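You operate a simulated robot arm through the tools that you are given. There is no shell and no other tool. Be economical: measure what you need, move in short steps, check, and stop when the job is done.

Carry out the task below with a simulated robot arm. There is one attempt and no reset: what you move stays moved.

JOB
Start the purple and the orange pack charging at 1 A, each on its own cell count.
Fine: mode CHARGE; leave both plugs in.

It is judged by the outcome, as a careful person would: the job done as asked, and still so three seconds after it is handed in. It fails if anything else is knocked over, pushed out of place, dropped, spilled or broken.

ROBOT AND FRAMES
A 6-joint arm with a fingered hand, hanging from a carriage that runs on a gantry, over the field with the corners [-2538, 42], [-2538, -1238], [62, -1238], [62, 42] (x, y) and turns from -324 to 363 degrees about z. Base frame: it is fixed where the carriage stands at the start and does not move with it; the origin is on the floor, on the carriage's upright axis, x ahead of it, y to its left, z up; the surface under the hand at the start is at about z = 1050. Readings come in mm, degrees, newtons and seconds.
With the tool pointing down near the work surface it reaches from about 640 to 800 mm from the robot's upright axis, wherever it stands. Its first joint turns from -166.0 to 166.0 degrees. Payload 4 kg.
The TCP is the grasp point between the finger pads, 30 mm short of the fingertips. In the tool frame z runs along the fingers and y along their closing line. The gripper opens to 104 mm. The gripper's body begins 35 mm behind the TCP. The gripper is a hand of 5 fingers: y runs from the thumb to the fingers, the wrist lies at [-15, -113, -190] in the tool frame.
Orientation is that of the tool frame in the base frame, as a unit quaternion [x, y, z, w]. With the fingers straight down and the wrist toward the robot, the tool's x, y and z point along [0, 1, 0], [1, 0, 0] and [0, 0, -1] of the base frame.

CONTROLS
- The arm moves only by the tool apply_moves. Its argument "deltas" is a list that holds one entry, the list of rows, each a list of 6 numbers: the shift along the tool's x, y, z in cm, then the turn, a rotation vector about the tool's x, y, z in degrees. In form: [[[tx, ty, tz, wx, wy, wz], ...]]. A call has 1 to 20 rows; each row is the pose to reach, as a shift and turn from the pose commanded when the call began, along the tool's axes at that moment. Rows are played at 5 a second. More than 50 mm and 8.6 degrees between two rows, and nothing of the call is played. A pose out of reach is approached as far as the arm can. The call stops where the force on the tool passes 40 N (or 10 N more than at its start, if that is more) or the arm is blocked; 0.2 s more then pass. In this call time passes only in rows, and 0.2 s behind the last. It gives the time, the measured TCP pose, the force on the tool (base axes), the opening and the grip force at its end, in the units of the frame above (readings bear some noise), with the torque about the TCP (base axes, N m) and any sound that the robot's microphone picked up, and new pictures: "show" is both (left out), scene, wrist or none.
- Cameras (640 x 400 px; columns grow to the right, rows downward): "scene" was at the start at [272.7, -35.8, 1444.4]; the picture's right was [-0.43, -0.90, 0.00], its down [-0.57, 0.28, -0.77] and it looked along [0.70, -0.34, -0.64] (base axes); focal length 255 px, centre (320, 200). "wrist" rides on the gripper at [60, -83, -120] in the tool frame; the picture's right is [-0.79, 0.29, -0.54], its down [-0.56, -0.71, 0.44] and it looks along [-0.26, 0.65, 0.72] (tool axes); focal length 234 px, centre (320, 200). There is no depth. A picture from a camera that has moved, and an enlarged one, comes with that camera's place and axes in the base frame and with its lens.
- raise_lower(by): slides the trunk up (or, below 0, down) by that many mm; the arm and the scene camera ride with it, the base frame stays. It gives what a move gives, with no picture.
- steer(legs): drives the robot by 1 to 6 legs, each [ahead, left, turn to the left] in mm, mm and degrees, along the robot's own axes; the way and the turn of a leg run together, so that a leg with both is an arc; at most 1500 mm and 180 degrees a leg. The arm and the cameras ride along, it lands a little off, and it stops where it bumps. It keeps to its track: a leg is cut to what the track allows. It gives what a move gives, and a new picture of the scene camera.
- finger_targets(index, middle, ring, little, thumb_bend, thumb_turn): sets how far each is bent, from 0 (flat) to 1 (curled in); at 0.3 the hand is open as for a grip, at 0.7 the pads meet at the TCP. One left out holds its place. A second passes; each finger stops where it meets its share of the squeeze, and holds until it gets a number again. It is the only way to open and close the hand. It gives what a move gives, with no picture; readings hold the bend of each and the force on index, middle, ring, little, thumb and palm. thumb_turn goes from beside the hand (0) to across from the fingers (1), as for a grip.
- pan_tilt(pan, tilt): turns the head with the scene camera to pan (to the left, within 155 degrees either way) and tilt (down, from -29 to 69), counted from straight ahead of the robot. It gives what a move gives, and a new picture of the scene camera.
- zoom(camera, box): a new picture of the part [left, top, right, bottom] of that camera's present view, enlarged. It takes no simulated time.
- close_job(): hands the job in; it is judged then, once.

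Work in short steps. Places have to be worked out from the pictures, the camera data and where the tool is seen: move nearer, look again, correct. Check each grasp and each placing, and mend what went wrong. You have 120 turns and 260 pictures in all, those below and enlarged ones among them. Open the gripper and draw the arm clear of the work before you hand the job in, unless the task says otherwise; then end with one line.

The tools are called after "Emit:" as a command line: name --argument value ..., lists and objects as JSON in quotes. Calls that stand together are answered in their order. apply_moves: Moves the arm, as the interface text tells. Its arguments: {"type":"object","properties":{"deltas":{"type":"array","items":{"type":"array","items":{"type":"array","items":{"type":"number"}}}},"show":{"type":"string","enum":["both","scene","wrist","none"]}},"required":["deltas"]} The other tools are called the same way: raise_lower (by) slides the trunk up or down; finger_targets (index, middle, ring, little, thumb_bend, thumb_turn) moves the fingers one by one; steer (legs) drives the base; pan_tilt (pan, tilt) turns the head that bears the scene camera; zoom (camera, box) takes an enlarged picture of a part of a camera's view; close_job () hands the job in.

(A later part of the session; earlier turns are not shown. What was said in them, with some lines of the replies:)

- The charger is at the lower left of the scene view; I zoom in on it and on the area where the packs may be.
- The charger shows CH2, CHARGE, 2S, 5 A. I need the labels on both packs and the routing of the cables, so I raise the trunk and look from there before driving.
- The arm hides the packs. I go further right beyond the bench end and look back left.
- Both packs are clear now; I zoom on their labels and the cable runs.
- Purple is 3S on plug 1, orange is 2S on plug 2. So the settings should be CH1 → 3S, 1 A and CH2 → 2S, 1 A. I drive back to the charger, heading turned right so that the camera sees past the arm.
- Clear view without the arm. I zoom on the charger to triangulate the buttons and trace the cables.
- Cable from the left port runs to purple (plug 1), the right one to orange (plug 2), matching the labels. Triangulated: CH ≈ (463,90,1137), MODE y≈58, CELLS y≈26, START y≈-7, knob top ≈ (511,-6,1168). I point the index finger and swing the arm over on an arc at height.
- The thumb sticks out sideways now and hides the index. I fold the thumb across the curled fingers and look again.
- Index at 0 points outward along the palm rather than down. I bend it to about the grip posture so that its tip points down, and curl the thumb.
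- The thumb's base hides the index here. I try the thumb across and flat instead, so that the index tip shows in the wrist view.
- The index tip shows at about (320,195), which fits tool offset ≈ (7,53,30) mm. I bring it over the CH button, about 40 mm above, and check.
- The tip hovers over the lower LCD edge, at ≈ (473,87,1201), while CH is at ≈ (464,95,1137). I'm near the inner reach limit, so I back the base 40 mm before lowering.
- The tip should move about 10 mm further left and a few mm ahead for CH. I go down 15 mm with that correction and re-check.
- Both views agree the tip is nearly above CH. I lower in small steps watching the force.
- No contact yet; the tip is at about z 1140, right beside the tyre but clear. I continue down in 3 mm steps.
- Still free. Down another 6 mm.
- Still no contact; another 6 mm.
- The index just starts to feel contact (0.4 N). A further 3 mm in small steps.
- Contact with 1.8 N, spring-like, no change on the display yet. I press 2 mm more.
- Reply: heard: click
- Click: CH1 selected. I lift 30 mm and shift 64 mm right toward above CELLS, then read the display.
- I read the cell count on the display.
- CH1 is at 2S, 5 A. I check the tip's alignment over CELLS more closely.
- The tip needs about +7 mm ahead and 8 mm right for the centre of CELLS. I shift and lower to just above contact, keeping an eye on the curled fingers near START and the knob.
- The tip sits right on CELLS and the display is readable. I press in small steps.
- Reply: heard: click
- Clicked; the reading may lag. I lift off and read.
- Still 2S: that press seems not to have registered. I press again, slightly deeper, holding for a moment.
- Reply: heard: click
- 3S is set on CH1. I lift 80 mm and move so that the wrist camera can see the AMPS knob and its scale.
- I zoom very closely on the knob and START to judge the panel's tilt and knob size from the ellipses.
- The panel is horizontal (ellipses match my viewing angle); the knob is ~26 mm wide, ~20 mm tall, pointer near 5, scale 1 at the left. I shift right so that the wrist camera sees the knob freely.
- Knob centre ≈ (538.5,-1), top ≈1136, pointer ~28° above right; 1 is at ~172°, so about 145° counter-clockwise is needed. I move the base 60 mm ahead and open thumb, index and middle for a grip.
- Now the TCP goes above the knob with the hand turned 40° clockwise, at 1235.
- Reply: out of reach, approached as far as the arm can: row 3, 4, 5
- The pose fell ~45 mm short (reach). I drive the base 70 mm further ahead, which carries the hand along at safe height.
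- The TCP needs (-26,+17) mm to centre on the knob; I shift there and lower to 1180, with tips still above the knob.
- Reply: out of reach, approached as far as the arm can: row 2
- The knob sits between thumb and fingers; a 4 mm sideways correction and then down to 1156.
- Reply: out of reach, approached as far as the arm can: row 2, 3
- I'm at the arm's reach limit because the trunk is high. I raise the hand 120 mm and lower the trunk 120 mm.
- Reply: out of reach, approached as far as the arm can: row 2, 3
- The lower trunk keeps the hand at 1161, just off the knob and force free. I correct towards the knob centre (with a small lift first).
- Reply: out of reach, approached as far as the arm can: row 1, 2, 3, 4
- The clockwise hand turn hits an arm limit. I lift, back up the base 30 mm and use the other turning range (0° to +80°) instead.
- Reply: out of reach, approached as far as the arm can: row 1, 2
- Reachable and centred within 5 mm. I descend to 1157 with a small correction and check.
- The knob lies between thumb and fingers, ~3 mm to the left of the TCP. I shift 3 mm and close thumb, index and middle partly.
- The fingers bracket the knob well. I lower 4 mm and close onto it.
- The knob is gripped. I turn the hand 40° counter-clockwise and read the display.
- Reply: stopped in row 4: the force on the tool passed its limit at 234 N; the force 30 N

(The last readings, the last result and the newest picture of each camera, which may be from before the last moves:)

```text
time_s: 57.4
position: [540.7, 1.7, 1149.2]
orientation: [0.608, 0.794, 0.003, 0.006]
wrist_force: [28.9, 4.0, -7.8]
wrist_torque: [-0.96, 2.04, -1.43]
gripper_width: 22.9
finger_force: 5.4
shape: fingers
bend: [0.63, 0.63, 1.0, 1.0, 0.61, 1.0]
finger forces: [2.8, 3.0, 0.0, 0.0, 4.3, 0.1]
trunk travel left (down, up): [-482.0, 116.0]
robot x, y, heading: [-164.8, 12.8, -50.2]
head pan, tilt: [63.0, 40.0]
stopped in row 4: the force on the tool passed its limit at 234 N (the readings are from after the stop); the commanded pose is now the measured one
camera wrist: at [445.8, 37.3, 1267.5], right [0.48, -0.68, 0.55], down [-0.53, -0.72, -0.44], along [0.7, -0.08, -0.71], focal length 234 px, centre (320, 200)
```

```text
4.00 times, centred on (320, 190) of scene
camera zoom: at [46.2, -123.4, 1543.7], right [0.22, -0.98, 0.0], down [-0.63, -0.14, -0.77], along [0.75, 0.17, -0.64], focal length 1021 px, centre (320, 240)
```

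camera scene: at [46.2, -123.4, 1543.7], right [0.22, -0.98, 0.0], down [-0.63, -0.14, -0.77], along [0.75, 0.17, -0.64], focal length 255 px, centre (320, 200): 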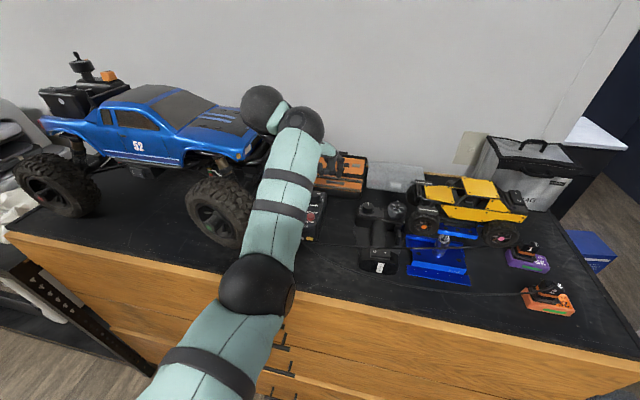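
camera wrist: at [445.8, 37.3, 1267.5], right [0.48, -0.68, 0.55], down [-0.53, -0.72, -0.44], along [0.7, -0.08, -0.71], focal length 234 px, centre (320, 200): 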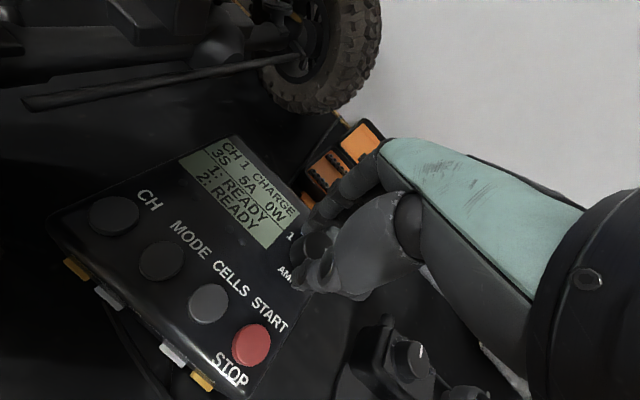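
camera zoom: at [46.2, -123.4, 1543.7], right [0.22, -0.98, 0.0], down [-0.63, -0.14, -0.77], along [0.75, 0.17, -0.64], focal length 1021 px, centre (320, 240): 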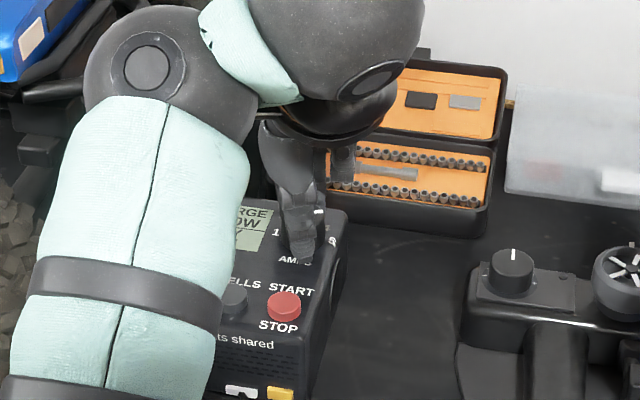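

A force spike stopped the turn. I release the grip at once and inspect.

Emit:
finger_targets --index 0.5 --middle 0.5 --thumb_bend 0.5

Emit:
zoom --camera "wrist" --box '[220, 130, 400, 310]'

Emit:
zoom --camera "scene" --box '[290, 170, 360, 250]'

```text
time_s: 57.9
position: [541.7, 0.8, 1150.7]
orientation: [0.609, 0.793, 0.003, 0.006]
wrist_force: [12.6, 4.0, -2.4]
wrist_torque: [-0.62, 1.4, -0.97]
gripper_width: 51.8
finger_force: 0.9
shape: fingers
bend: [0.5, 0.5, 1.0, 1.0, 0.5, 1.0]
finger forces: [0.0, 1.0, 0.0, 0.0, 0.0, 0.1]
trunk travel left (down, up): [-482.0, 116.0]
robot x, y, heading: [-165.9, 11.6, -50.0]
head pan, tilt: [63.0, 40.0]
stopped: the force on the tool passed its limit at 42 N (the readings are from after the stop); the commanded pose is now the measured one
```

```text
2.22 times, centred on (310, 220) of wrist
camera zoom: at [445.8, 37.1, 1267.8], right [0.48, -0.69, 0.55], down [-0.53, -0.72, -0.44], along [0.7, -0.08, -0.71], focal length 520 px, centre (342, 156)
```

zoom: 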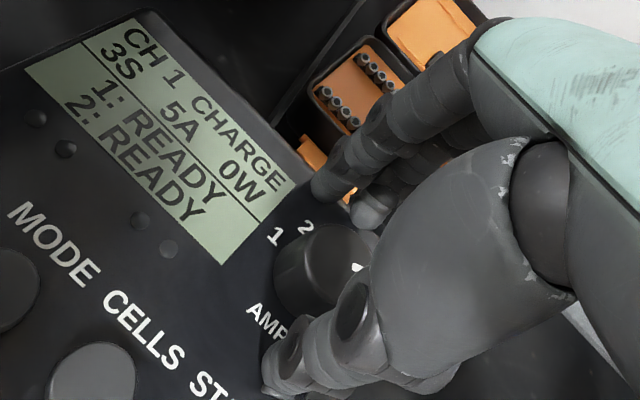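

```text
5.00 times, centred on (325, 210) of scene
camera zoom: at [46.2, -123.4, 1543.7], right [0.22, -0.98, 0.0], down [-0.63, -0.14, -0.77], along [0.75, 0.17, -0.64], focal length 1276 px, centre (295, 150)
```

zoom: 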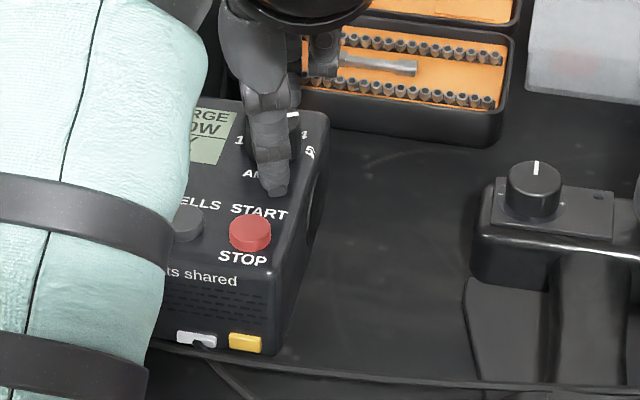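

Some other contact remains, about 110 mm above the TCP and ~75 mm to its left. I look at the whole arm.

Emit:
zoom --camera "scene" --box '[180, 60, 380, 260]'

Emit:
zoom --camera "wrist" --box '[0, 0, 640, 400]'

```text
2.00 times, centred on (280, 160) of scene
camera zoom: at [46.2, -123.4, 1543.7], right [0.22, -0.98, 0.0], down [-0.63, -0.14, -0.77], along [0.75, 0.17, -0.64], focal length 510 px, centre (400, 280)
```

zoom: 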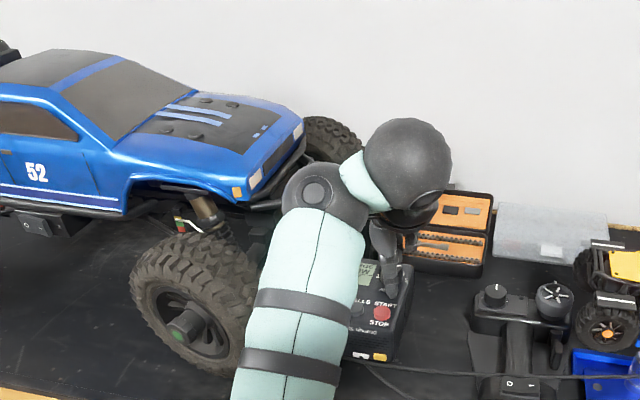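

```text
1.00 times, centred on (320, 200) of wrist (not enlarged: the box is as wide or as high as the picture)
camera zoom: at [445.8, 37.1, 1267.8], right [0.48, -0.69, 0.55], down [-0.53, -0.72, -0.44], along [0.7, -0.08, -0.71], focal length 234 px, centre (320, 200)
```

zoom: 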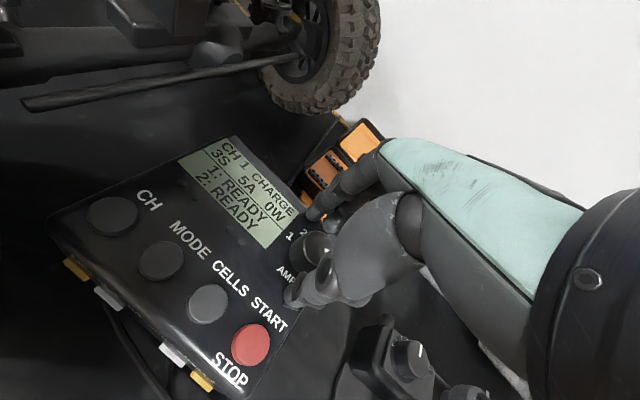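

The wrist camera mount meets the robot's own forearm joint when turned past about +15°. Usable turn is thus about -40° to +8°, so I'll ratchet in three grips. Back to -40°, raised a few mm.

Emit:
apply_moves --deltas '[[[0, 0, 0, 0, 0, 4], [0, 0, -0.4, 0, 0, 12], [0, 0, -0.4, 0, 0, 20], [0, 0, -0.4, 0, 0, 28], [0, 0, -0.4, 0, 0, 36], [0, 0, -0.4, 0, 0, 44], [0, 0, -0.4, 0, 0, 52]]]' --show "wrist"

Emit:
zoom --camera "wrist" --box '[220, 150, 400, 330]'

```text
time_s: 59.5
position: [540.6, 1.0, 1154.3]
orientation: [0.895, 0.447, 0.004, 0.005]
wrist_force: [-0.4, 0.1, -0.4]
wrist_torque: [0.03, -0.04, 0.01]
gripper_width: 51.5
finger_force: 0.1
shape: fingers
bend: [0.5, 0.5, 1.0, 1.0, 0.5, 1.0]
finger forces: [0.0, 0.0, 0.0, 0.1, 0.1, 0.0]
trunk travel left (down, up): [-482.0, 116.0]
robot x, y, heading: [-164.3, 11.7, -50.2]
head pan, tilt: [63.0, 40.0]
camera wrist: at [511.0, 98.7, 1272.2], right [-0.25, -0.8, 0.54], down [-0.89, -0.02, -0.45], along [0.37, -0.6, -0.71], focal length 234 px, centre (320, 200)
```

wrist: 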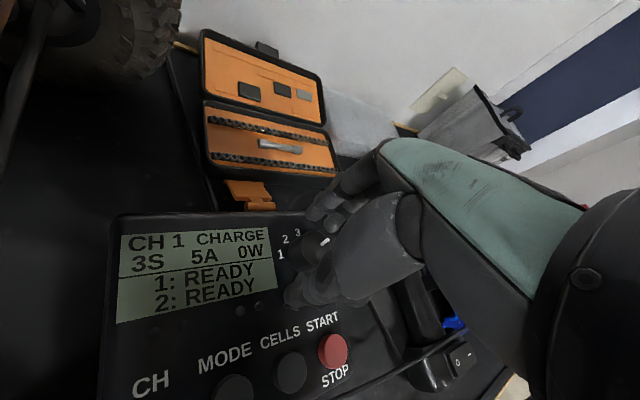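

```text
2.22 times, centred on (310, 240) of wrist
camera zoom: at [511.0, 98.7, 1272.2], right [-0.25, -0.8, 0.54], down [-0.89, -0.02, -0.45], along [0.37, -0.6, -0.71], focal length 520 px, centre (342, 111)
```

zoom: 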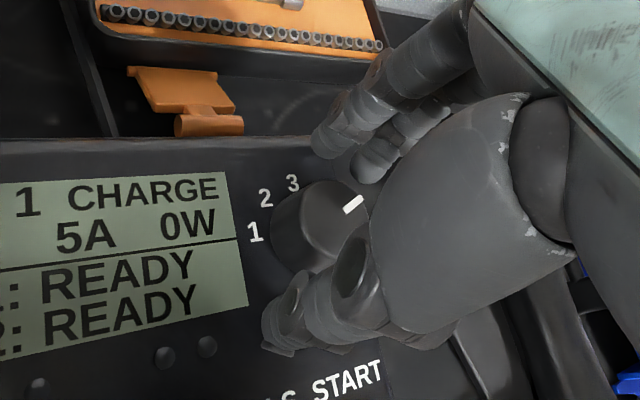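

The knob did turn ~15°. Now grip again here (correcting 3 mm), and turn 45°.

Emit:
apply_moves --deltas '[[[0.25, -0.1, 0.2, 0, 0, 0]]]' --show "none"

Emit:
finger_targets --index 0.67 --middle 0.67 --thumb_bend 0.67

Emit:
apply_moves --deltas '[[[0, 0, 0, 0, 0, -5], [0, 0, 0, 0, 0, -10], [0, 0, 0, 0, 0, -15], [0, 0, 0, 0, 0, -20], [0, 0, 0, 0, 0, -25], [0, 0, 0, 0, 0, -30], [0, 0, 0, 0, 0, -35], [0, 0, 0, 0, 0, -40], [0, 0, 0, 0, 0, -45]]]' --show "wrist"

```text
time_s: 59.9
position: [541.7, 4.0, 1152.0]
orientation: [0.895, 0.447, 0.005, 0.004]
wrist_force: [0.0, -0.3, 0.5]
wrist_torque: [-0.01, -0.02, 0.03]
gripper_width: 51.7
finger_force: 0.0
shape: fingers
bend: [0.5, 0.5, 1.0, 1.0, 0.5, 1.0]
finger forces: [0.1, 0.0, 0.1, 0.0, 0.0, 0.0]
trunk travel left (down, up): [-482.0, 116.0]
robot x, y, heading: [-165.6, 11.1, -50.6]
head pan, tilt: [63.0, 40.0]
```

```text
time_s: 60.9
position: [541.2, 3.0, 1153.3]
orientation: [0.894, 0.447, 0.005, 0.005]
wrist_force: [2.2, -2.0, 0.0]
wrist_torque: [-0.01, -0.03, 0.03]
gripper_width: 20.9
finger_force: 5.8
shape: fingers
bend: [0.63, 0.62, 1.0, 1.0, 0.62, 1.0]
finger forces: [2.8, 4.8, 0.0, 0.1, 4.5, 0.0]
trunk travel left (down, up): [-482.0, 116.0]
robot x, y, heading: [-165.6, 11.5, -50.4]
head pan, tilt: [63.0, 40.0]
```

```text
time_s: 62.9
position: [542.8, 5.4, 1152.3]
orientation: [0.655, 0.756, 0.004, 0.005]
wrist_force: [-1.7, 1.4, 0.8]
wrist_torque: [0.01, 0.09, -0.07]
gripper_width: 21.2
finger_force: 6.0
shape: fingers
bend: [0.64, 0.64, 1.0, 1.0, 0.61, 1.0]
finger forces: [2.2, 3.4, 0.0, 0.0, 6.4, 0.1]
trunk travel left (down, up): [-482.0, 116.0]
robot x, y, heading: [-163.1, 12.1, -50.5]
head pan, tilt: [63.0, 40.0]
camera wrist: at [451.9, 51.3, 1269.8], right [0.39, -0.74, 0.55], down [-0.61, -0.65, -0.44], along [0.69, -0.16, -0.71], focal length 234 px, centre (320, 200)
```

wrist: 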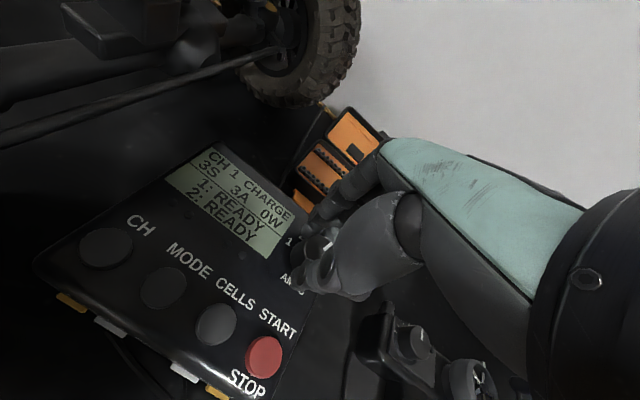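

The display shows 3 A. I release, return 46° and grip again for the next turn.

Emit:
finger_targets --index 0.5 --middle 0.5 --thumb_bend 0.5

Emit:
apply_moves --deltas '[[[0, 0, -0.3, 0, 0, 7], [0, 0, -0.3, 0, 0, 14], [0, 0, -0.3, 0, 0, 21], [0, 0, -0.3, 0, 0, 28], [0, 0, -0.3, 0, 0, 35], [0, 0, -0.3, 0, 0, 41], [0, 0, -0.1, 0, 0, 46]]]' --show "none"

Emit:
zoom --camera "wrist" --box '[220, 150, 400, 330]'

```text
time_s: 63.9
position: [543.1, 3.2, 1152.3]
orientation: [0.655, 0.755, 0.003, 0.006]
wrist_force: [-0.5, 0.0, 0.5]
wrist_torque: [0.0, 0.0, 0.0]
gripper_width: 51.6
finger_force: 0.0
shape: fingers
bend: [0.5, 0.5, 1.0, 1.0, 0.5, 1.0]
finger forces: [0.0, 0.0, 0.1, 0.0, 0.0, 0.0]
trunk travel left (down, up): [-482.0, 116.0]
robot x, y, heading: [-166.8, 9.7, -50.4]
head pan, tilt: [63.0, 40.0]
```

```text
time_s: 65.5
position: [542.5, 3.2, 1153.7]
orientation: [0.898, 0.439, 0.004, 0.003]
wrist_force: [0.3, 0.7, 0.0]
wrist_torque: [-0.01, 0.0, 0.01]
gripper_width: 51.5
finger_force: 0.0
shape: fingers
bend: [0.5, 0.5, 1.0, 1.0, 0.5, 1.0]
finger forces: [0.1, 0.0, 0.1, 0.0, 0.0, 0.0]
trunk travel left (down, up): [-482.0, 116.0]
robot x, y, heading: [-160.8, 10.6, -50.4]
head pan, tilt: [63.0, 40.0]
```

```text
2.22 times, centred on (310, 240) of wrist
camera zoom: at [513.9, 101.6, 1271.4], right [-0.26, -0.8, 0.54], down [-0.89, -0.01, -0.45], along [0.36, -0.6, -0.71], focal length 520 px, centre (342, 111)
```

zoom: 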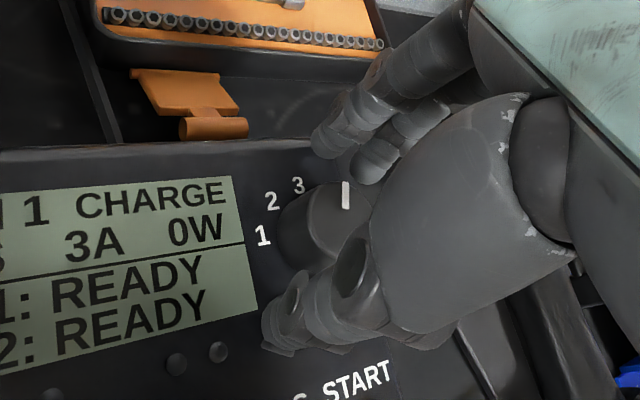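

Pointer now at about 3. Same grip and turn again.

Emit:
finger_targets --index 0.67 --middle 0.67 --thumb_bend 0.67

Emit:
apply_moves --deltas '[[[0, 0, 0, 0, 0, -5], [0, 0, 0, 0, 0, -10], [0, 0, 0, 0, 0, -15], [0, 0, 0, 0, 0, -20], [0, 0, 0, 0, 0, -25], [0, 0, 0, 0, 0, -30], [0, 0, 0, 0, 0, -35], [0, 0, 0, 0, 0, -40], [0, 0, 0, 0, 0, -46]]]' --show "wrist"

Emit:
finger_targets --index 0.5 --middle 0.5 --thumb_bend 0.5

Emit:
apply_moves --deltas '[[[0, 0, -0.3, 0, 0, 7], [0, 0, -0.3, 0, 0, 14], [0, 0, -0.3, 0, 0, 21], [0, 0, -0.3, 0, 0, 28], [0, 0, -0.3, 0, 0, 35], [0, 0, -0.3, 0, 0, 41], [0, 0, 0, 0, 0, 46]]]' --show "none"

Emit:
zoom --camera "wrist" --box '[220, 150, 400, 330]'

```text
time_s: 66.5
position: [543.3, 2.6, 1154.0]
orientation: [0.898, 0.439, 0.005, 0.003]
wrist_force: [1.9, -2.0, -0.5]
wrist_torque: [-0.06, 0.0, 0.04]
gripper_width: 21.2
finger_force: 6.2
shape: fingers
bend: [0.63, 0.62, 1.0, 1.0, 0.62, 1.0]
finger forces: [2.7, 4.6, 0.0, 0.0, 4.6, 0.1]
trunk travel left (down, up): [-482.0, 116.0]
robot x, y, heading: [-164.5, 11.0, -50.7]
head pan, tilt: [63.0, 40.0]
```

```text
time_s: 68.5
position: [542.7, 4.8, 1153.1]
orientation: [0.655, 0.755, 0.003, 0.006]
wrist_force: [-1.2, 1.1, 0.1]
wrist_torque: [0.0, 0.06, 0.0]
gripper_width: 21.8
finger_force: 5.8
shape: fingers
bend: [0.64, 0.64, 1.0, 1.0, 0.61, 1.0]
finger forces: [2.3, 3.4, 0.0, 0.0, 6.2, 0.0]
trunk travel left (down, up): [-482.0, 116.0]
robot x, y, heading: [-169.7, 9.7, -50.7]
head pan, tilt: [63.0, 40.0]
camera wrist: at [451.3, 51.1, 1270.7], right [0.39, -0.74, 0.55], down [-0.61, -0.65, -0.44], along [0.69, -0.16, -0.71], focal length 234 px, centre (320, 200)
```

wrist: 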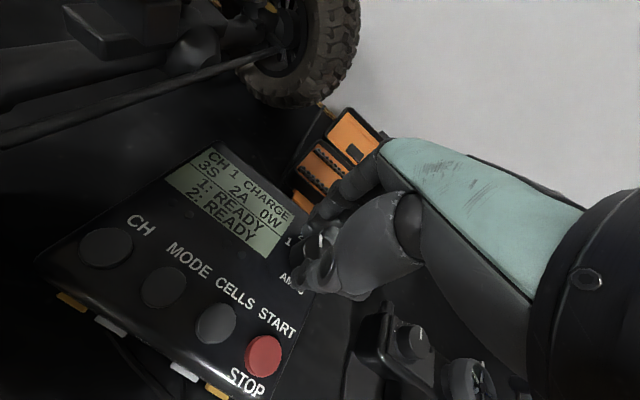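

```text
time_s: 69.5
position: [541.5, 3.8, 1153.2]
orientation: [0.656, 0.755, 0.003, 0.005]
wrist_force: [0.6, 0.7, 0.7]
wrist_torque: [-0.01, 0.0, -0.02]
gripper_width: 51.6
finger_force: 0.1
shape: fingers
bend: [0.5, 0.5, 1.0, 1.0, 0.5, 1.0]
finger forces: [0.0, 0.0, 0.1, 0.0, 0.0, 0.0]
trunk travel left (down, up): [-482.0, 116.0]
robot x, y, heading: [-164.7, 13.6, -50.2]
head pan, tilt: [63.0, 40.0]
```

```text
time_s: 71.1
position: [542.0, 3.0, 1152.4]
orientation: [0.898, 0.439, 0.005, 0.004]
wrist_force: [0.1, 0.8, -0.3]
wrist_torque: [0.01, -0.02, -0.02]
gripper_width: 51.3
finger_force: 0.0
shape: fingers
bend: [0.5, 0.5, 1.0, 1.0, 0.5, 1.0]
finger forces: [0.0, 0.1, 0.0, 0.1, 0.1, 0.0]
trunk travel left (down, up): [-482.0, 116.0]
robot x, y, heading: [-164.1, 12.6, -50.4]
head pan, tilt: [63.0, 40.0]
```

```text
2.22 times, centred on (310, 240) of wrist
camera zoom: at [513.3, 101.8, 1271.2], right [-0.26, -0.8, 0.54], down [-0.89, -0.01, -0.45], along [0.36, -0.6, -0.71], focal length 520 px, centre (342, 111)
```

zoom: 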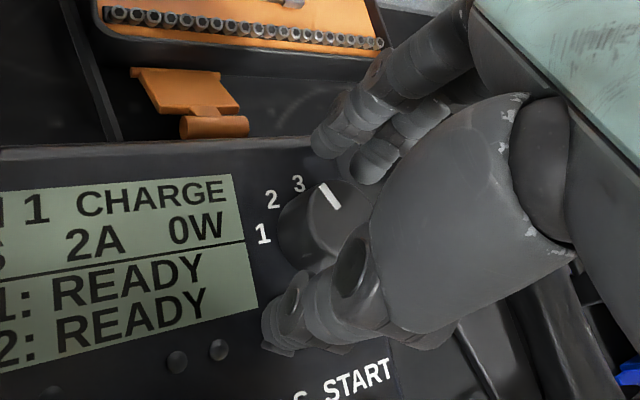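

2 A now. One more turn in the same way.

Emit:
finger_targets --index 0.67 --middle 0.67 --thumb_bend 0.67

Emit:
apply_moves --deltas '[[[0, 0, 0, 0, 0, -5], [0, 0, 0, 0, 0, -10], [0, 0, 0, 0, 0, -15], [0, 0, 0, 0, 0, -20], [0, 0, 0, 0, 0, -25], [0, 0, 0, 0, 0, -30], [0, 0, 0, 0, 0, -35], [0, 0, 0, 0, 0, -40], [0, 0, 0, 0, 0, -46]]]' --show "none"

Emit:
finger_targets --index 0.5 --middle 0.5 --thumb_bend 0.5

Emit:
apply_moves --deltas '[[[0, 0, -0.3, 0, 0, 7], [0, 0, -0.3, 0, 0, 14], [0, 0, -0.3, 0, 0, 21], [0, 0, -0.3, 0, 0, 28], [0, 0, -0.3, 0, 0, 35], [0, 0, -0.3, 0, 0, 41], [0, 0, 0, 0, 0, 46]]]' --show "none"

Emit:
zoom --camera "wrist" --box '[220, 150, 400, 330]'

```text
time_s: 72.1
position: [542.4, 3.7, 1153.9]
orientation: [0.898, 0.439, 0.005, 0.003]
wrist_force: [2.9, -1.6, 0.6]
wrist_torque: [-0.03, -0.08, 0.0]
gripper_width: 21.2
finger_force: 5.9
shape: fingers
bend: [0.62, 0.62, 1.0, 1.0, 0.62, 1.0]
finger forces: [2.8, 4.7, 0.1, 0.0, 4.5, 0.1]
trunk travel left (down, up): [-482.0, 116.0]
robot x, y, heading: [-163.8, 10.1, -50.5]
head pan, tilt: [63.0, 40.0]
```

```text
time_s: 74.1
position: [541.2, 3.8, 1153.9]
orientation: [0.655, 0.756, 0.003, 0.005]
wrist_force: [-1.2, 2.2, 2.2]
wrist_torque: [0.03, 0.09, -0.01]
gripper_width: 21.5
finger_force: 6.1
shape: fingers
bend: [0.64, 0.64, 1.0, 1.0, 0.61, 1.0]
finger forces: [2.5, 3.3, 0.0, 0.0, 6.3, 0.1]
trunk travel left (down, up): [-482.0, 116.0]
robot x, y, heading: [-164.8, 9.3, -50.3]
head pan, tilt: [63.0, 40.0]
```

```text
time_s: 75.1
position: [542.2, 2.7, 1152.8]
orientation: [0.655, 0.756, 0.005, 0.005]
wrist_force: [-0.3, -0.3, -1.0]
wrist_torque: [0.02, -0.01, 0.01]
gripper_width: 51.6
finger_force: 0.0
shape: fingers
bend: [0.5, 0.5, 1.0, 1.0, 0.5, 1.0]
finger forces: [0.0, 0.0, 0.1, 0.1, 0.0, 0.1]
trunk travel left (down, up): [-482.0, 116.0]
robot x, y, heading: [-163.9, 15.7, -50.2]
head pan, tilt: [63.0, 40.0]
```

```text
time_s: 76.7
position: [542.2, 2.6, 1152.1]
orientation: [0.898, 0.439, 0.005, 0.004]
wrist_force: [-0.4, 0.7, -0.2]
wrist_torque: [0.0, -0.02, -0.02]
gripper_width: 51.5
finger_force: 0.1
shape: fingers
bend: [0.5, 0.5, 1.0, 1.0, 0.5, 1.0]
finger forces: [0.0, 0.1, 0.0, 0.1, 0.1, 0.0]
trunk travel left (down, up): [-482.0, 116.0]
robot x, y, heading: [-162.2, 11.5, -50.4]
head pan, tilt: [63.0, 40.0]
```

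```text
2.22 times, centred on (310, 240) of wrist
camera zoom: at [513.2, 102.1, 1271.4], right [-0.26, -0.8, 0.54], down [-0.89, -0.01, -0.45], along [0.36, -0.6, -0.71], focal length 520 px, centre (342, 111)
```

zoom: 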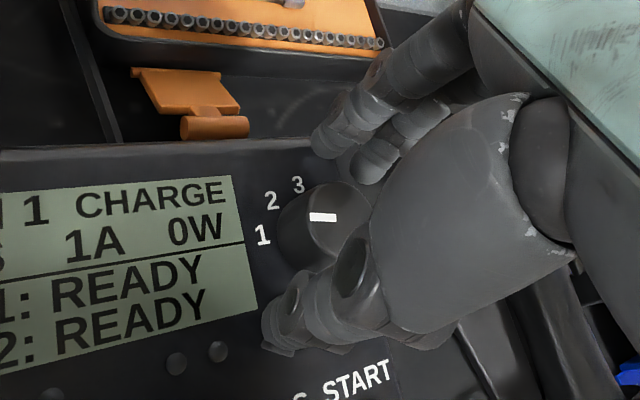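

1 A is set. I lift off, turn the hand straight, set the pointing posture, and back the base by 100 mm to press START.

Emit:
apply_moves --deltas '[[[0, 0, -2, 0, 0, 0], [0, 0, -4.5, 0, 0, 0], [0, 0, -4.5, 0, 0, -8], [0, 0, -4.5, 0, 0, -16], [0, 0, -4.5, 0, 0, -24], [0, 0, -4.5, 0, 0, -32], [0, 0, -6, 0, 0, -38]]]' --show "none"

Emit:
finger_targets --index 0.35 --middle 1 --thumb_bend 0

Emit:
steer --legs '[[-63.8, -77, 0]]'

```text
time_s: 78.3
position: [540.5, 4.1, 1212.9]
orientation: [0.706, 0.708, 0.003, 0.004]
wrist_force: [-0.5, 0.0, -0.2]
wrist_torque: [0.0, -0.01, 0.03]
gripper_width: 51.7
finger_force: 0.1
shape: fingers
bend: [0.5, 0.5, 1.0, 1.0, 0.5, 1.0]
finger forces: [0.0, 0.1, 0.0, 0.1, 0.0, 0.0]
trunk travel left (down, up): [-482.0, 116.0]
robot x, y, heading: [-166.4, 5.7, -50.5]
head pan, tilt: [63.0, 40.0]
```

```text
time_s: 79.3
position: [540.9, 3.8, 1214.2]
orientation: [0.707, 0.708, 0.003, 0.005]
wrist_force: [-0.2, -0.2, 0.4]
wrist_torque: [0.02, -0.01, 0.02]
gripper_width: 116.2
finger_force: 0.0
shape: fingers
bend: [0.35, 1.0, 1.0, 1.0, 0.0, 0.95]
finger forces: [0.0, 0.1, 0.0, 0.0, 0.1, 0.0]
trunk travel left (down, up): [-482.0, 116.0]
robot x, y, heading: [-162.8, 12.4, -50.2]
head pan, tilt: [63.0, 40.0]
```

```text
time_s: 80.5
position: [439.7, 4.9, 1213.7]
orientation: [0.706, 0.708, 0.004, 0.005]
wrist_force: [0.4, -0.4, 0.8]
wrist_torque: [0.01, 0.0, -0.03]
gripper_width: 116.0
finger_force: 0.1
shape: fingers
bend: [0.35, 1.0, 1.0, 1.0, 0.0, 0.95]
finger forces: [0.0, 0.0, 0.1, 0.0, 0.1, 0.0]
trunk travel left (down, up): [-482.0, 116.0]
robot x, y, heading: [-262.7, 11.6, -50.4]
head pan, tilt: [63.0, 40.0]
camera scene: at [-54.7, -122.4, 1543.7], right [0.22, -0.98, 0.0], down [-0.63, -0.14, -0.77], along [0.75, 0.17, -0.64], focal length 255 px, centre (320, 200)
```

scene: 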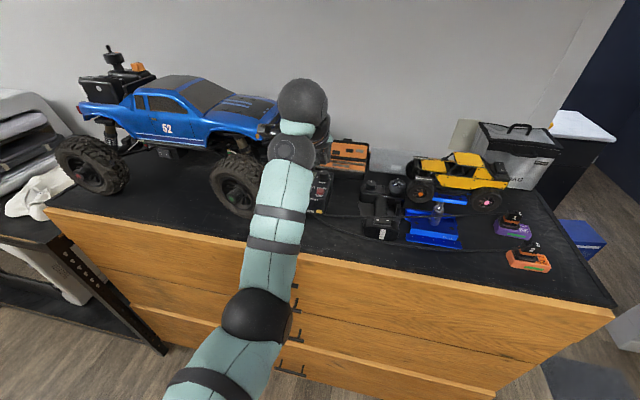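

Now the index tip goes over START (TCP ≈ (416,-12)), stopping ~20 mm above.

Emit:
apply_moves --deltas '[[[-0.8, -1.2, 0, 0, 0, 0], [-1.7, -2.4, 0, 0, 0, 0], [-1.7, -2.4, 2.2, 0, 0, 0], [-1.7, -2.4, 4.2, 0, 0, 0]]]' --show "none"

Emit:
zoom --camera "wrist" --box '[220, 100, 380, 260]'

```text
time_s: 81.5
position: [415.9, -11.8, 1173.4]
orientation: [0.706, 0.708, 0.003, 0.005]
wrist_force: [0.0, 0.7, 0.3]
wrist_torque: [-0.01, 0.01, 0.02]
gripper_width: 116.1
finger_force: 0.0
shape: fingers
bend: [0.35, 1.0, 1.0, 1.0, 0.0, 0.95]
finger forces: [0.0, 0.1, 0.1, 0.0, 0.0, 0.0]
trunk travel left (down, up): [-482.0, 116.0]
robot x, y, heading: [-262.1, 16.1, -50.6]
head pan, tilt: [63.0, 40.0]
```

```text
2.50 times, centred on (300, 180) of wrist
camera zoom: at [333.2, 47.3, 1290.1], right [0.28, -0.79, 0.55], down [-0.7, -0.56, -0.44], along [0.66, -0.26, -0.71], focal length 585 px, centre (370, 250)
```

zoom: 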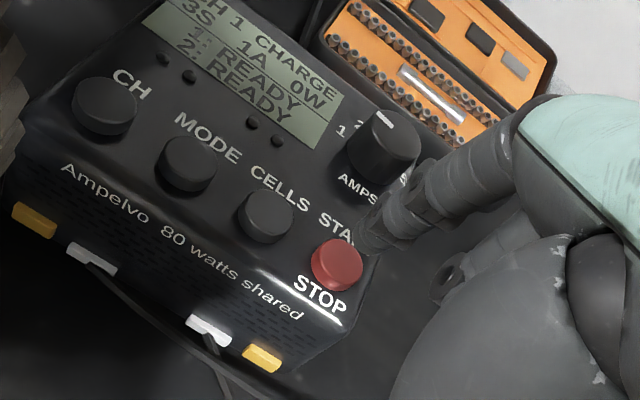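

Well aligned (START at (473,-4), tip at (472,-3)). I press down to about 1148.

Emit:
apply_moves --deltas '[[[0, 0, 0.9, 0, 0, 0], [0, 0, 1.8, 0, 0, 0], [0, 0, 2.1, 0, 0, 0], [0, 0, 2.3, 0, 0, 0], [0, 0, 2.5, 0, 0, 0]]]' --show "none"

Emit:
zoom --camera "wrist" --box '[220, 100, 380, 260]'

```text
time_s: 82.7
position: [418.1, -11.7, 1146.8]
orientation: [0.706, 0.708, 0.005, 0.006]
wrist_force: [-0.8, -0.2, 3.5]
wrist_torque: [0.05, -0.14, 0.01]
gripper_width: 115.9
finger_force: 1.9
shape: fingers
bend: [0.35, 1.0, 1.0, 1.0, 0.0, 0.95]
finger forces: [3.7, 0.1, 0.1, 0.1, 0.0, 0.0]
trunk travel left (down, up): [-482.0, 116.0]
robot x, y, heading: [-266.7, 11.6, -50.2]
head pan, tilt: [63.0, 40.0]
heard: click
```

```text
2.50 times, centred on (300, 180) of wrist
camera zoom: at [334.6, 47.8, 1264.4], right [0.28, -0.79, 0.55], down [-0.7, -0.56, -0.44], along [0.66, -0.26, -0.71], focal length 585 px, centre (370, 250)
```

zoom: 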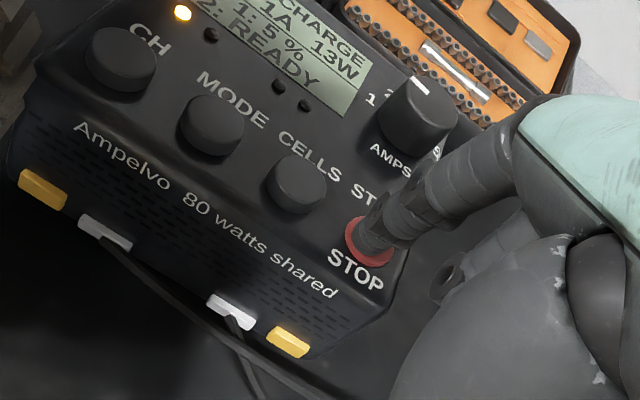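

CH1 is charging: 13 W, 5 %, LED lit. I lift 30 mm and move over to CH.

Emit:
apply_moves --deltas '[[[0, 0, -1.5, 0, 0, 0], [0, 0, -3, 0, 0, 0], [3.3, -0.1, -3, 0, 0, 0], [6.6, -0.1, -3, 0, 0, 0], [9.8, -0.2, -3, 0, 0, 0]]]' --show "none"

Emit:
zoom --camera "wrist" --box '[240, 120, 400, 270]'

Emit:
zoom --camera "scene" --box '[270, 140, 350, 220]'

```text
time_s: 83.8
position: [415.1, 85.6, 1177.0]
orientation: [0.707, 0.708, 0.004, 0.005]
wrist_force: [0.4, 0.2, -0.1]
wrist_torque: [0.02, 0.02, 0.01]
gripper_width: 116.2
finger_force: 0.0
shape: fingers
bend: [0.35, 1.0, 1.0, 1.0, 0.0, 0.95]
finger forces: [0.0, 0.1, 0.0, 0.1, 0.0, 0.0]
trunk travel left (down, up): [-482.0, 116.0]
robot x, y, heading: [-264.7, 12.1, -50.4]
head pan, tilt: [63.0, 40.0]
```

```text
2.67 times, centred on (320, 195) of wrist
camera zoom: at [330.9, 145.9, 1293.1], right [0.28, -0.79, 0.55], down [-0.7, -0.56, -0.44], along [0.66, -0.26, -0.71], focal length 624 px, centre (320, 213)
```

zoom: 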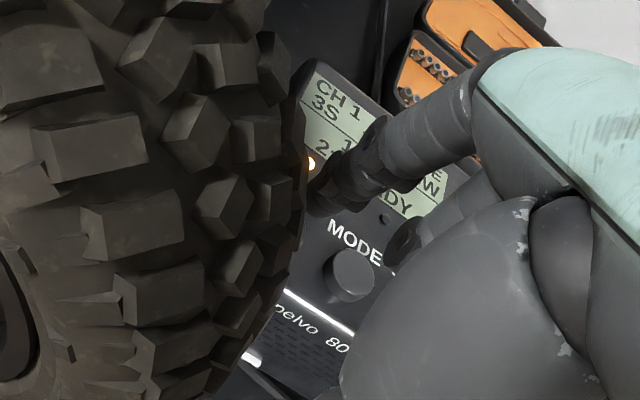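

```text
5.00 times, centred on (310, 180) of scene
camera zoom: at [-54.7, -122.4, 1543.7], right [0.22, -0.98, 0.0], down [-0.63, -0.14, -0.77], along [0.75, 0.17, -0.64], focal length 1276 px, centre (370, 300)
```

zoom: 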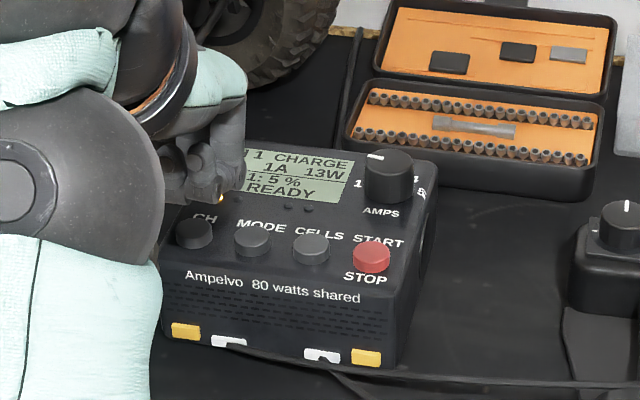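

The tip is over CH within 3 mm. I press down to ~1148.

Emit:
apply_moves --deltas '[[[-0.1, 0.3, 1.0, 0, 0, 0], [-0.1, 0.3, 2.0, 0, 0, 0], [-0.1, 0.3, 2.4, 0, 0, 0], [-0.1, 0.3, 2.7, 0, 0, 0], [-0.1, 0.3, 2.9, 0, 0, 0]]]' --show "none"

Emit:
zoom --camera "scene" --box '[280, 150, 350, 210]'

```text
time_s: 85.0
position: [418.8, 84.8, 1147.4]
orientation: [0.707, 0.708, 0.005, 0.005]
wrist_force: [-1.3, 0.2, 3.8]
wrist_torque: [0.04, -0.12, 0.05]
gripper_width: 116.0
finger_force: 1.3
shape: fingers
bend: [0.35, 1.0, 1.0, 1.0, 0.0, 0.95]
finger forces: [3.4, 0.1, 0.0, 0.0, 0.1, 0.0]
trunk travel left (down, up): [-482.0, 116.0]
robot x, y, heading: [-264.5, 12.6, -50.2]
head pan, tilt: [63.0, 40.0]
heard: click
```

```text
6.67 times, centred on (315, 180) of scene
camera zoom: at [-54.6, -122.3, 1543.8], right [0.22, -0.98, 0.0], down [-0.63, -0.14, -0.77], along [0.75, 0.17, -0.64], focal length 1702 px, centre (353, 333)
```

zoom: 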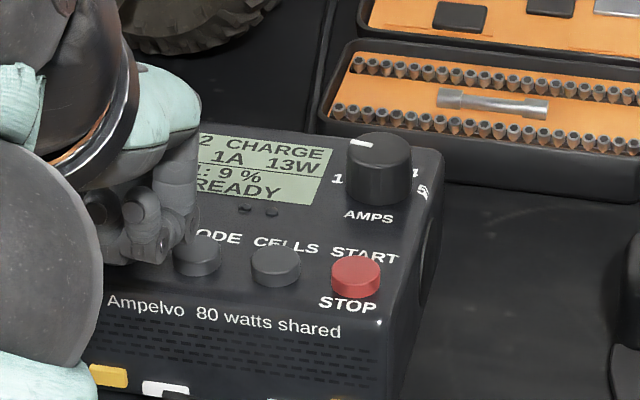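

CH2 is selected, 1 A. I lift and travel back towards START, reading the cell count on the way.

Emit:
apply_moves --deltas '[[[0, 0, -1.5, 0, 0, 0], [0, 0, -2.8, 0, 0, 0], [-3.3, -0.1, -2.8, 0, 0, 0], [-6.6, -0.2, -2.8, 0, 0, 0], [-9.7, -0.3, -2.8, 0, 0, 0]]]' --show "none"

Emit:
zoom --camera "wrist" --box '[220, 80, 380, 260]'

```text
time_s: 86.2
position: [414.8, -10.8, 1176.9]
orientation: [0.706, 0.709, 0.003, 0.006]
wrist_force: [0.1, 0.0, -0.5]
wrist_torque: [0.0, 0.03, 0.02]
gripper_width: 116.6
finger_force: 0.0
shape: fingers
bend: [0.35, 1.0, 1.0, 1.0, 0.0, 0.95]
finger forces: [0.0, 0.1, 0.1, 0.0, 0.0, 0.0]
trunk travel left (down, up): [-482.0, 116.0]
robot x, y, heading: [-262.4, 13.2, -50.2]
head pan, tilt: [63.0, 40.0]
```

```text
2.22 times, centred on (300, 170) of wrist
camera zoom: at [331.2, 47.5, 1293.3], right [0.28, -0.79, 0.55], down [-0.7, -0.56, -0.44], along [0.66, -0.26, -0.71], focal length 520 px, centre (364, 267)
```

zoom: 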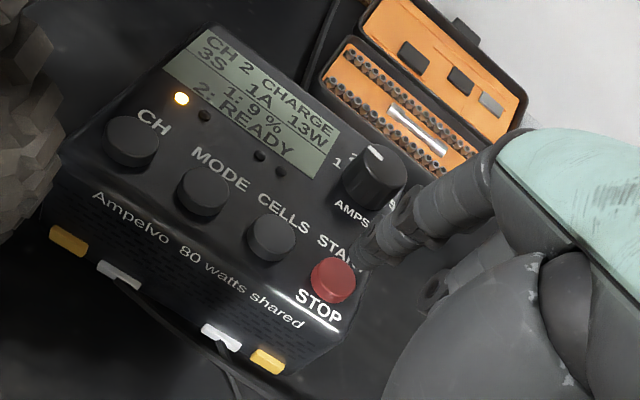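

CH2 now shows 3S, so the cell setting is shared; it must be brought to 2S with CELLS before starting. I zoom to be sure and move over CELLS.

Emit:
zoom --camera "wrist" --box '[255, 85, 315, 145]'

Emit:
apply_moves --deltas '[[[3.2, 0.2, 0, 0, 0, 0], [3.2, 0.2, 1.0, 0, 0, 0], [3.2, 0.2, 2.0, 0, 0, 0], [3.2, 0.2, 2.4, 0, 0, 0], [3.2, 0.2, 2.7, 0, 0, 0], [3.2, 0.2, 2.9, 0, 0, 0]]]' --show "none"

Emit:
zoom --camera "wrist" --box '[240, 80, 380, 230]'

```text
6.67 times, centred on (285, 115) of wrist
camera zoom: at [331.2, 47.5, 1293.3], right [0.28, -0.79, 0.55], down [-0.7, -0.56, -0.44], along [0.66, -0.26, -0.71], focal length 1561 px, centre (553, 767)
```

zoom: 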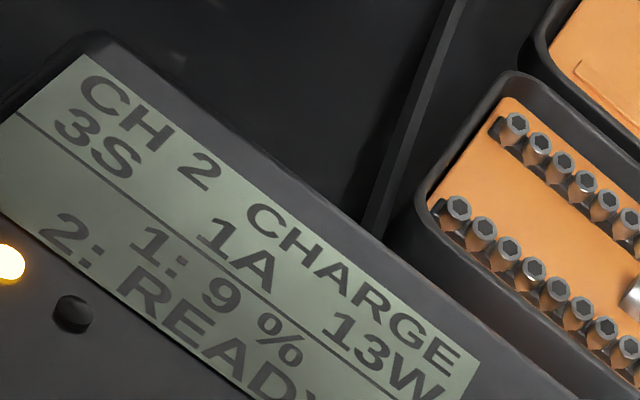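

```text
time_s: 87.7
position: [417.9, 20.6, 1146.0]
orientation: [0.706, 0.708, 0.004, 0.005]
wrist_force: [-1.3, 0.0, 4.6]
wrist_torque: [0.08, -0.21, 0.03]
gripper_width: 116.4
finger_force: 2.8
shape: fingers
bend: [0.35, 1.0, 1.0, 1.0, 0.0, 0.95]
finger forces: [4.8, 0.1, 0.1, 0.1, 0.0, 0.0]
trunk travel left (down, up): [-482.0, 116.0]
robot x, y, heading: [-266.1, 14.5, -50.3]
head pan, tilt: [63.0, 40.0]
heard: click
```

```text
2.67 times, centred on (310, 155) of wrist
camera zoom: at [334.4, 80.0, 1263.7], right [0.28, -0.79, 0.55], down [-0.7, -0.56, -0.44], along [0.66, -0.26, -0.71], focal length 624 px, centre (347, 320)
```

zoom: 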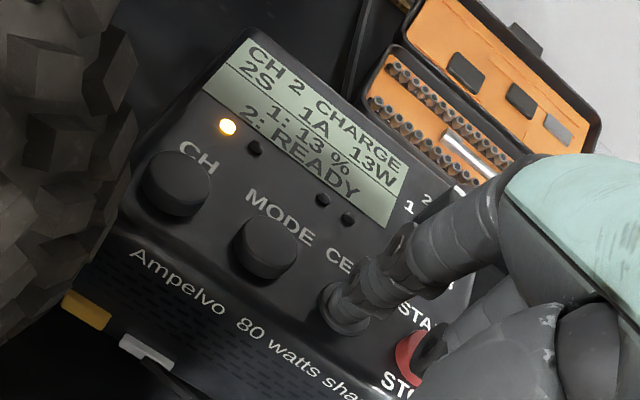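

2S is shown for CH2. I lift, go over START, and verify again before pressing.

Emit:
apply_moves --deltas '[[[0, 0, -1.5, 0, 0, 0], [0, 0, -2.8, 0, 0, 0], [-3.2, -0.1, -2.8, 0, 0, 0]]]' --show "none"

Emit:
zoom --camera "wrist" --box '[220, 80, 380, 260]'

```text
time_s: 88.5
position: [416.2, -10.3, 1174.2]
orientation: [0.705, 0.709, 0.003, 0.005]
wrist_force: [-0.1, -0.9, -0.1]
wrist_torque: [-0.03, 0.0, 0.0]
gripper_width: 116.5
finger_force: 0.1
shape: fingers
bend: [0.35, 1.0, 1.0, 1.0, 0.0, 0.95]
finger forces: [0.0, 0.1, 0.1, 0.0, 0.0, 0.0]
trunk travel left (down, up): [-482.0, 116.0]
robot x, y, heading: [-269.9, 12.1, -49.9]
head pan, tilt: [63.0, 40.0]
```

```text
2.22 times, centred on (300, 170) of wrist
camera zoom: at [333.1, 48.2, 1292.3], right [0.28, -0.79, 0.55], down [-0.7, -0.56, -0.44], along [0.66, -0.26, -0.71], focal length 520 px, centre (364, 267)
```

zoom: 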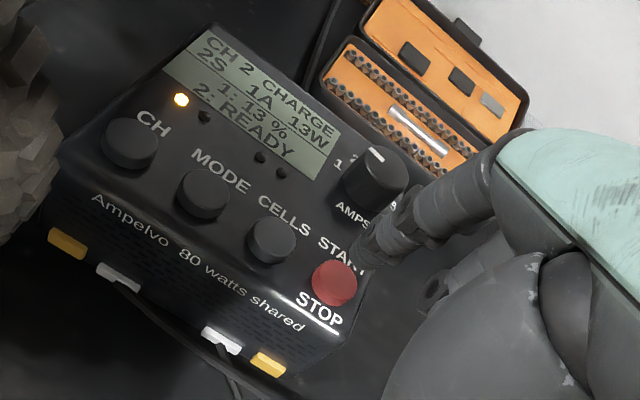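

CH 2, CHARGE, 2S, 1 A. I press START.

Emit:
apply_moves --deltas '[[[0, 0, 0.9, 0, 0, 0], [0, 0, 1.8, 0, 0, 0], [0, 0, 2.2, 0, 0, 0], [0, 0, 2.45, 0, 0, 0], [0, 0, 2.65, 0, 0, 0]]]' --show "none"

Emit:
zoom --camera "wrist" --box '[220, 80, 380, 260]'

```text
time_s: 89.7
position: [417.8, -12.8, 1149.0]
orientation: [0.706, 0.708, 0.004, 0.006]
wrist_force: [-1.0, -0.6, 2.4]
wrist_torque: [-0.01, -0.12, 0.03]
gripper_width: 116.2
finger_force: 0.8
shape: fingers
bend: [0.35, 1.0, 1.0, 1.0, 0.0, 0.95]
finger forces: [2.3, 0.0, 0.0, 0.0, 0.0, 0.1]
trunk travel left (down, up): [-482.0, 116.0]
robot x, y, heading: [-264.1, 17.0, -50.2]
head pan, tilt: [63.0, 40.0]
heard: click
```

```text
2.22 times, centred on (300, 170) of wrist
camera zoom: at [333.6, 47.3, 1265.9], right [0.28, -0.79, 0.55], down [-0.7, -0.56, -0.44], along [0.66, -0.26, -0.71], focal length 520 px, centre (364, 267)
```

zoom: 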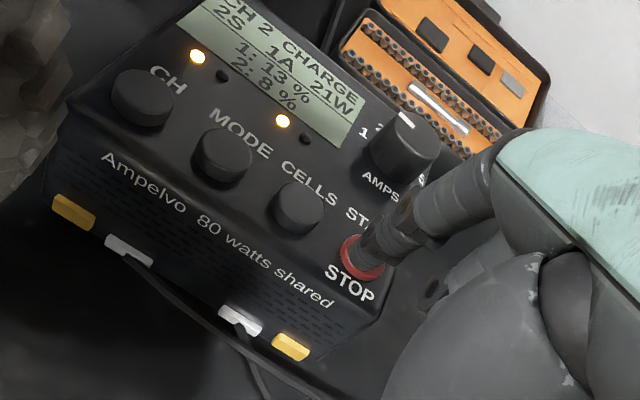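

Both channels charge (21 W, both LEDs lit). I lift straight up, back away and check the final state.

Emit:
apply_moves --deltas '[[[0, 0, -2, 0, 0, 0], [0, 0, -5, 0, 0, 0], [0, 0, -9, 0, 0, 0], [0, 0, -12, 0, 0, 0]]]' --show "none"

Emit:
steer --legs '[[-96, -115, 0]]'

Emit:
zoom --camera "wrist" --box '[200, 60, 400, 240]'

Emit:
zoom --camera "scene" --box '[260, 120, 580, 290]'

```text
time_s: 90.7
position: [415.7, -10.9, 1267.6]
orientation: [0.707, 0.707, 0.002, 0.005]
wrist_force: [-0.3, 0.5, 0.1]
wrist_torque: [-0.02, 0.0, 0.01]
gripper_width: 116.2
finger_force: 0.0
shape: fingers
bend: [0.35, 1.0, 1.0, 1.0, 0.0, 0.95]
finger forces: [0.0, 0.0, 0.1, 0.0, 0.0, 0.1]
trunk travel left (down, up): [-482.0, 116.0]
robot x, y, heading: [-261.5, 13.4, -50.2]
head pan, tilt: [63.0, 40.0]
```

```text
time_s: 92.0
position: [265.8, -10.1, 1267.4]
orientation: [0.707, 0.708, 0.004, 0.005]
wrist_force: [0.1, 0.5, -0.2]
wrist_torque: [-0.04, -0.04, -0.02]
gripper_width: 116.1
finger_force: 0.1
shape: fingers
bend: [0.35, 1.0, 1.0, 1.0, 0.0, 0.95]
finger forces: [0.1, 0.0, 0.0, 0.1, 0.1, 0.0]
trunk travel left (down, up): [-482.0, 116.0]
robot x, y, heading: [-415.8, 11.9, -50.2]
head pan, tilt: [63.0, 40.0]
camera scene: at [-204.6, -122.6, 1543.7], right [0.22, -0.98, 0.0], down [-0.63, -0.14, -0.77], along [0.75, 0.17, -0.64], focal length 255 px, centre (320, 200)
```

scene: 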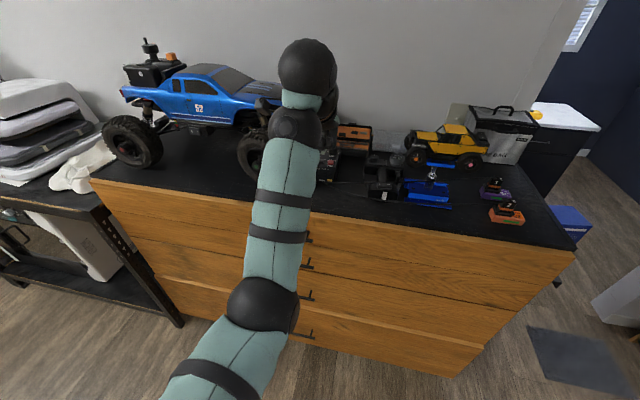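

```text
2.22 times, centred on (300, 150) of wrist
camera zoom: at [181.9, 48.2, 1384.8], right [0.28, -0.79, 0.55], down [-0.7, -0.56, -0.44], along [0.66, -0.26, -0.71], focal length 520 px, centre (364, 311)
```

zoom: 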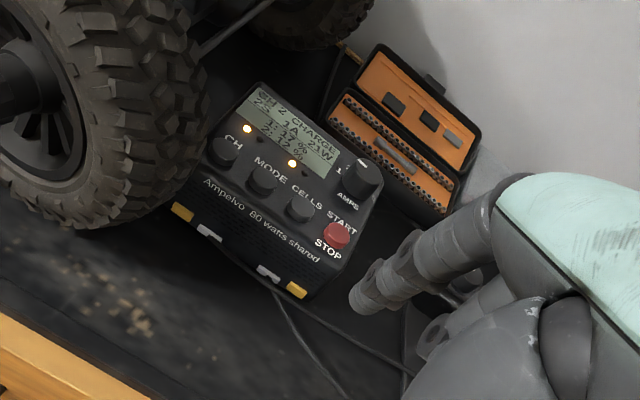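

```text
2.00 times, centred on (420, 205) of scene
camera zoom: at [-204.6, -122.6, 1543.7], right [0.22, -0.98, 0.0], down [-0.63, -0.14, -0.77], along [0.75, 0.17, -0.64], focal length 510 px, centre (120, 190)
```

zoom: 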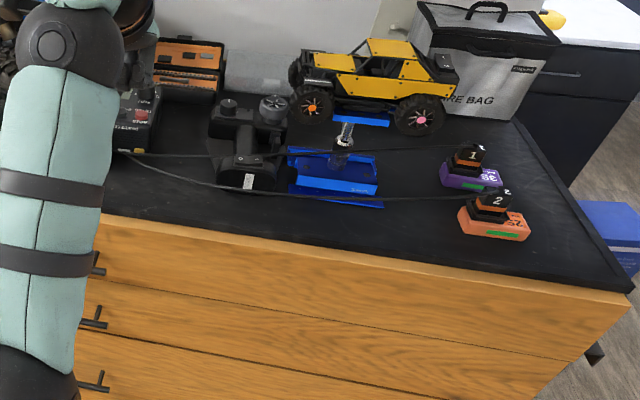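

Both packs are charging (17 % and 12 %), plugs are in, nothing displaced. I open the hand; then I hand in.

Emit:
finger_targets --index 0.3 --middle 0.3 --ring 0.3 --little 0.3 --thumb_bend 0.3

Emit:
zoom --camera "wrist" --box '[240, 80, 340, 180]'

```text
time_s: 93.0
position: [265.2, -10.9, 1267.4]
orientation: [0.706, 0.708, 0.004, 0.004]
wrist_force: [0.0, 0.0, -0.3]
wrist_torque: [0.01, 0.02, 0.02]
gripper_width: 103.5
finger_force: 0.0
shape: fingers
bend: [0.3, 0.3, 0.3, 0.3, 0.3, 0.97]
finger forces: [0.0, 0.0, 0.1, 0.1, 0.0, 0.1]
trunk travel left (down, up): [-482.0, 116.0]
robot x, y, heading: [-414.6, 15.5, -50.4]
head pan, tilt: [63.0, 40.0]
```

```text
4.00 times, centred on (290, 130) of wrist
camera zoom: at [181.8, 48.2, 1384.8], right [0.28, -0.79, 0.55], down [-0.7, -0.56, -0.44], along [0.66, -0.26, -0.71], focal length 937 px, centre (440, 480)
```

zoom: 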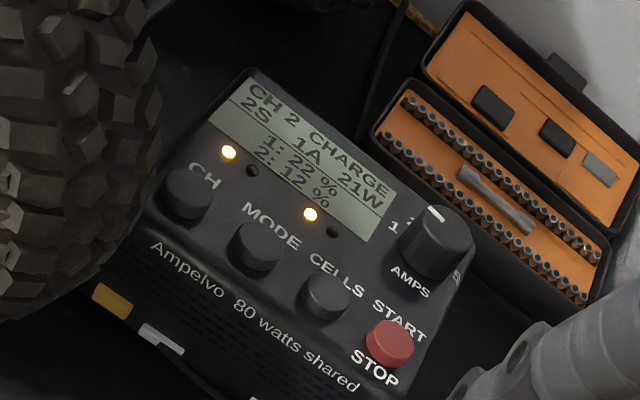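

The display shows CH 2, CHARGE, 2S, 1 A, 21 W, with channel 1 at 22 % and channel 2 at 12 %. The hand is open and clear, so I hand in.

Emit:
close_job

```text
The job is handed in.
```

The purple pack (3S, channel 1) and the orange pack (2S, channel 2) are both charging at 1 A in CHARGE mode, with both plugs left in.
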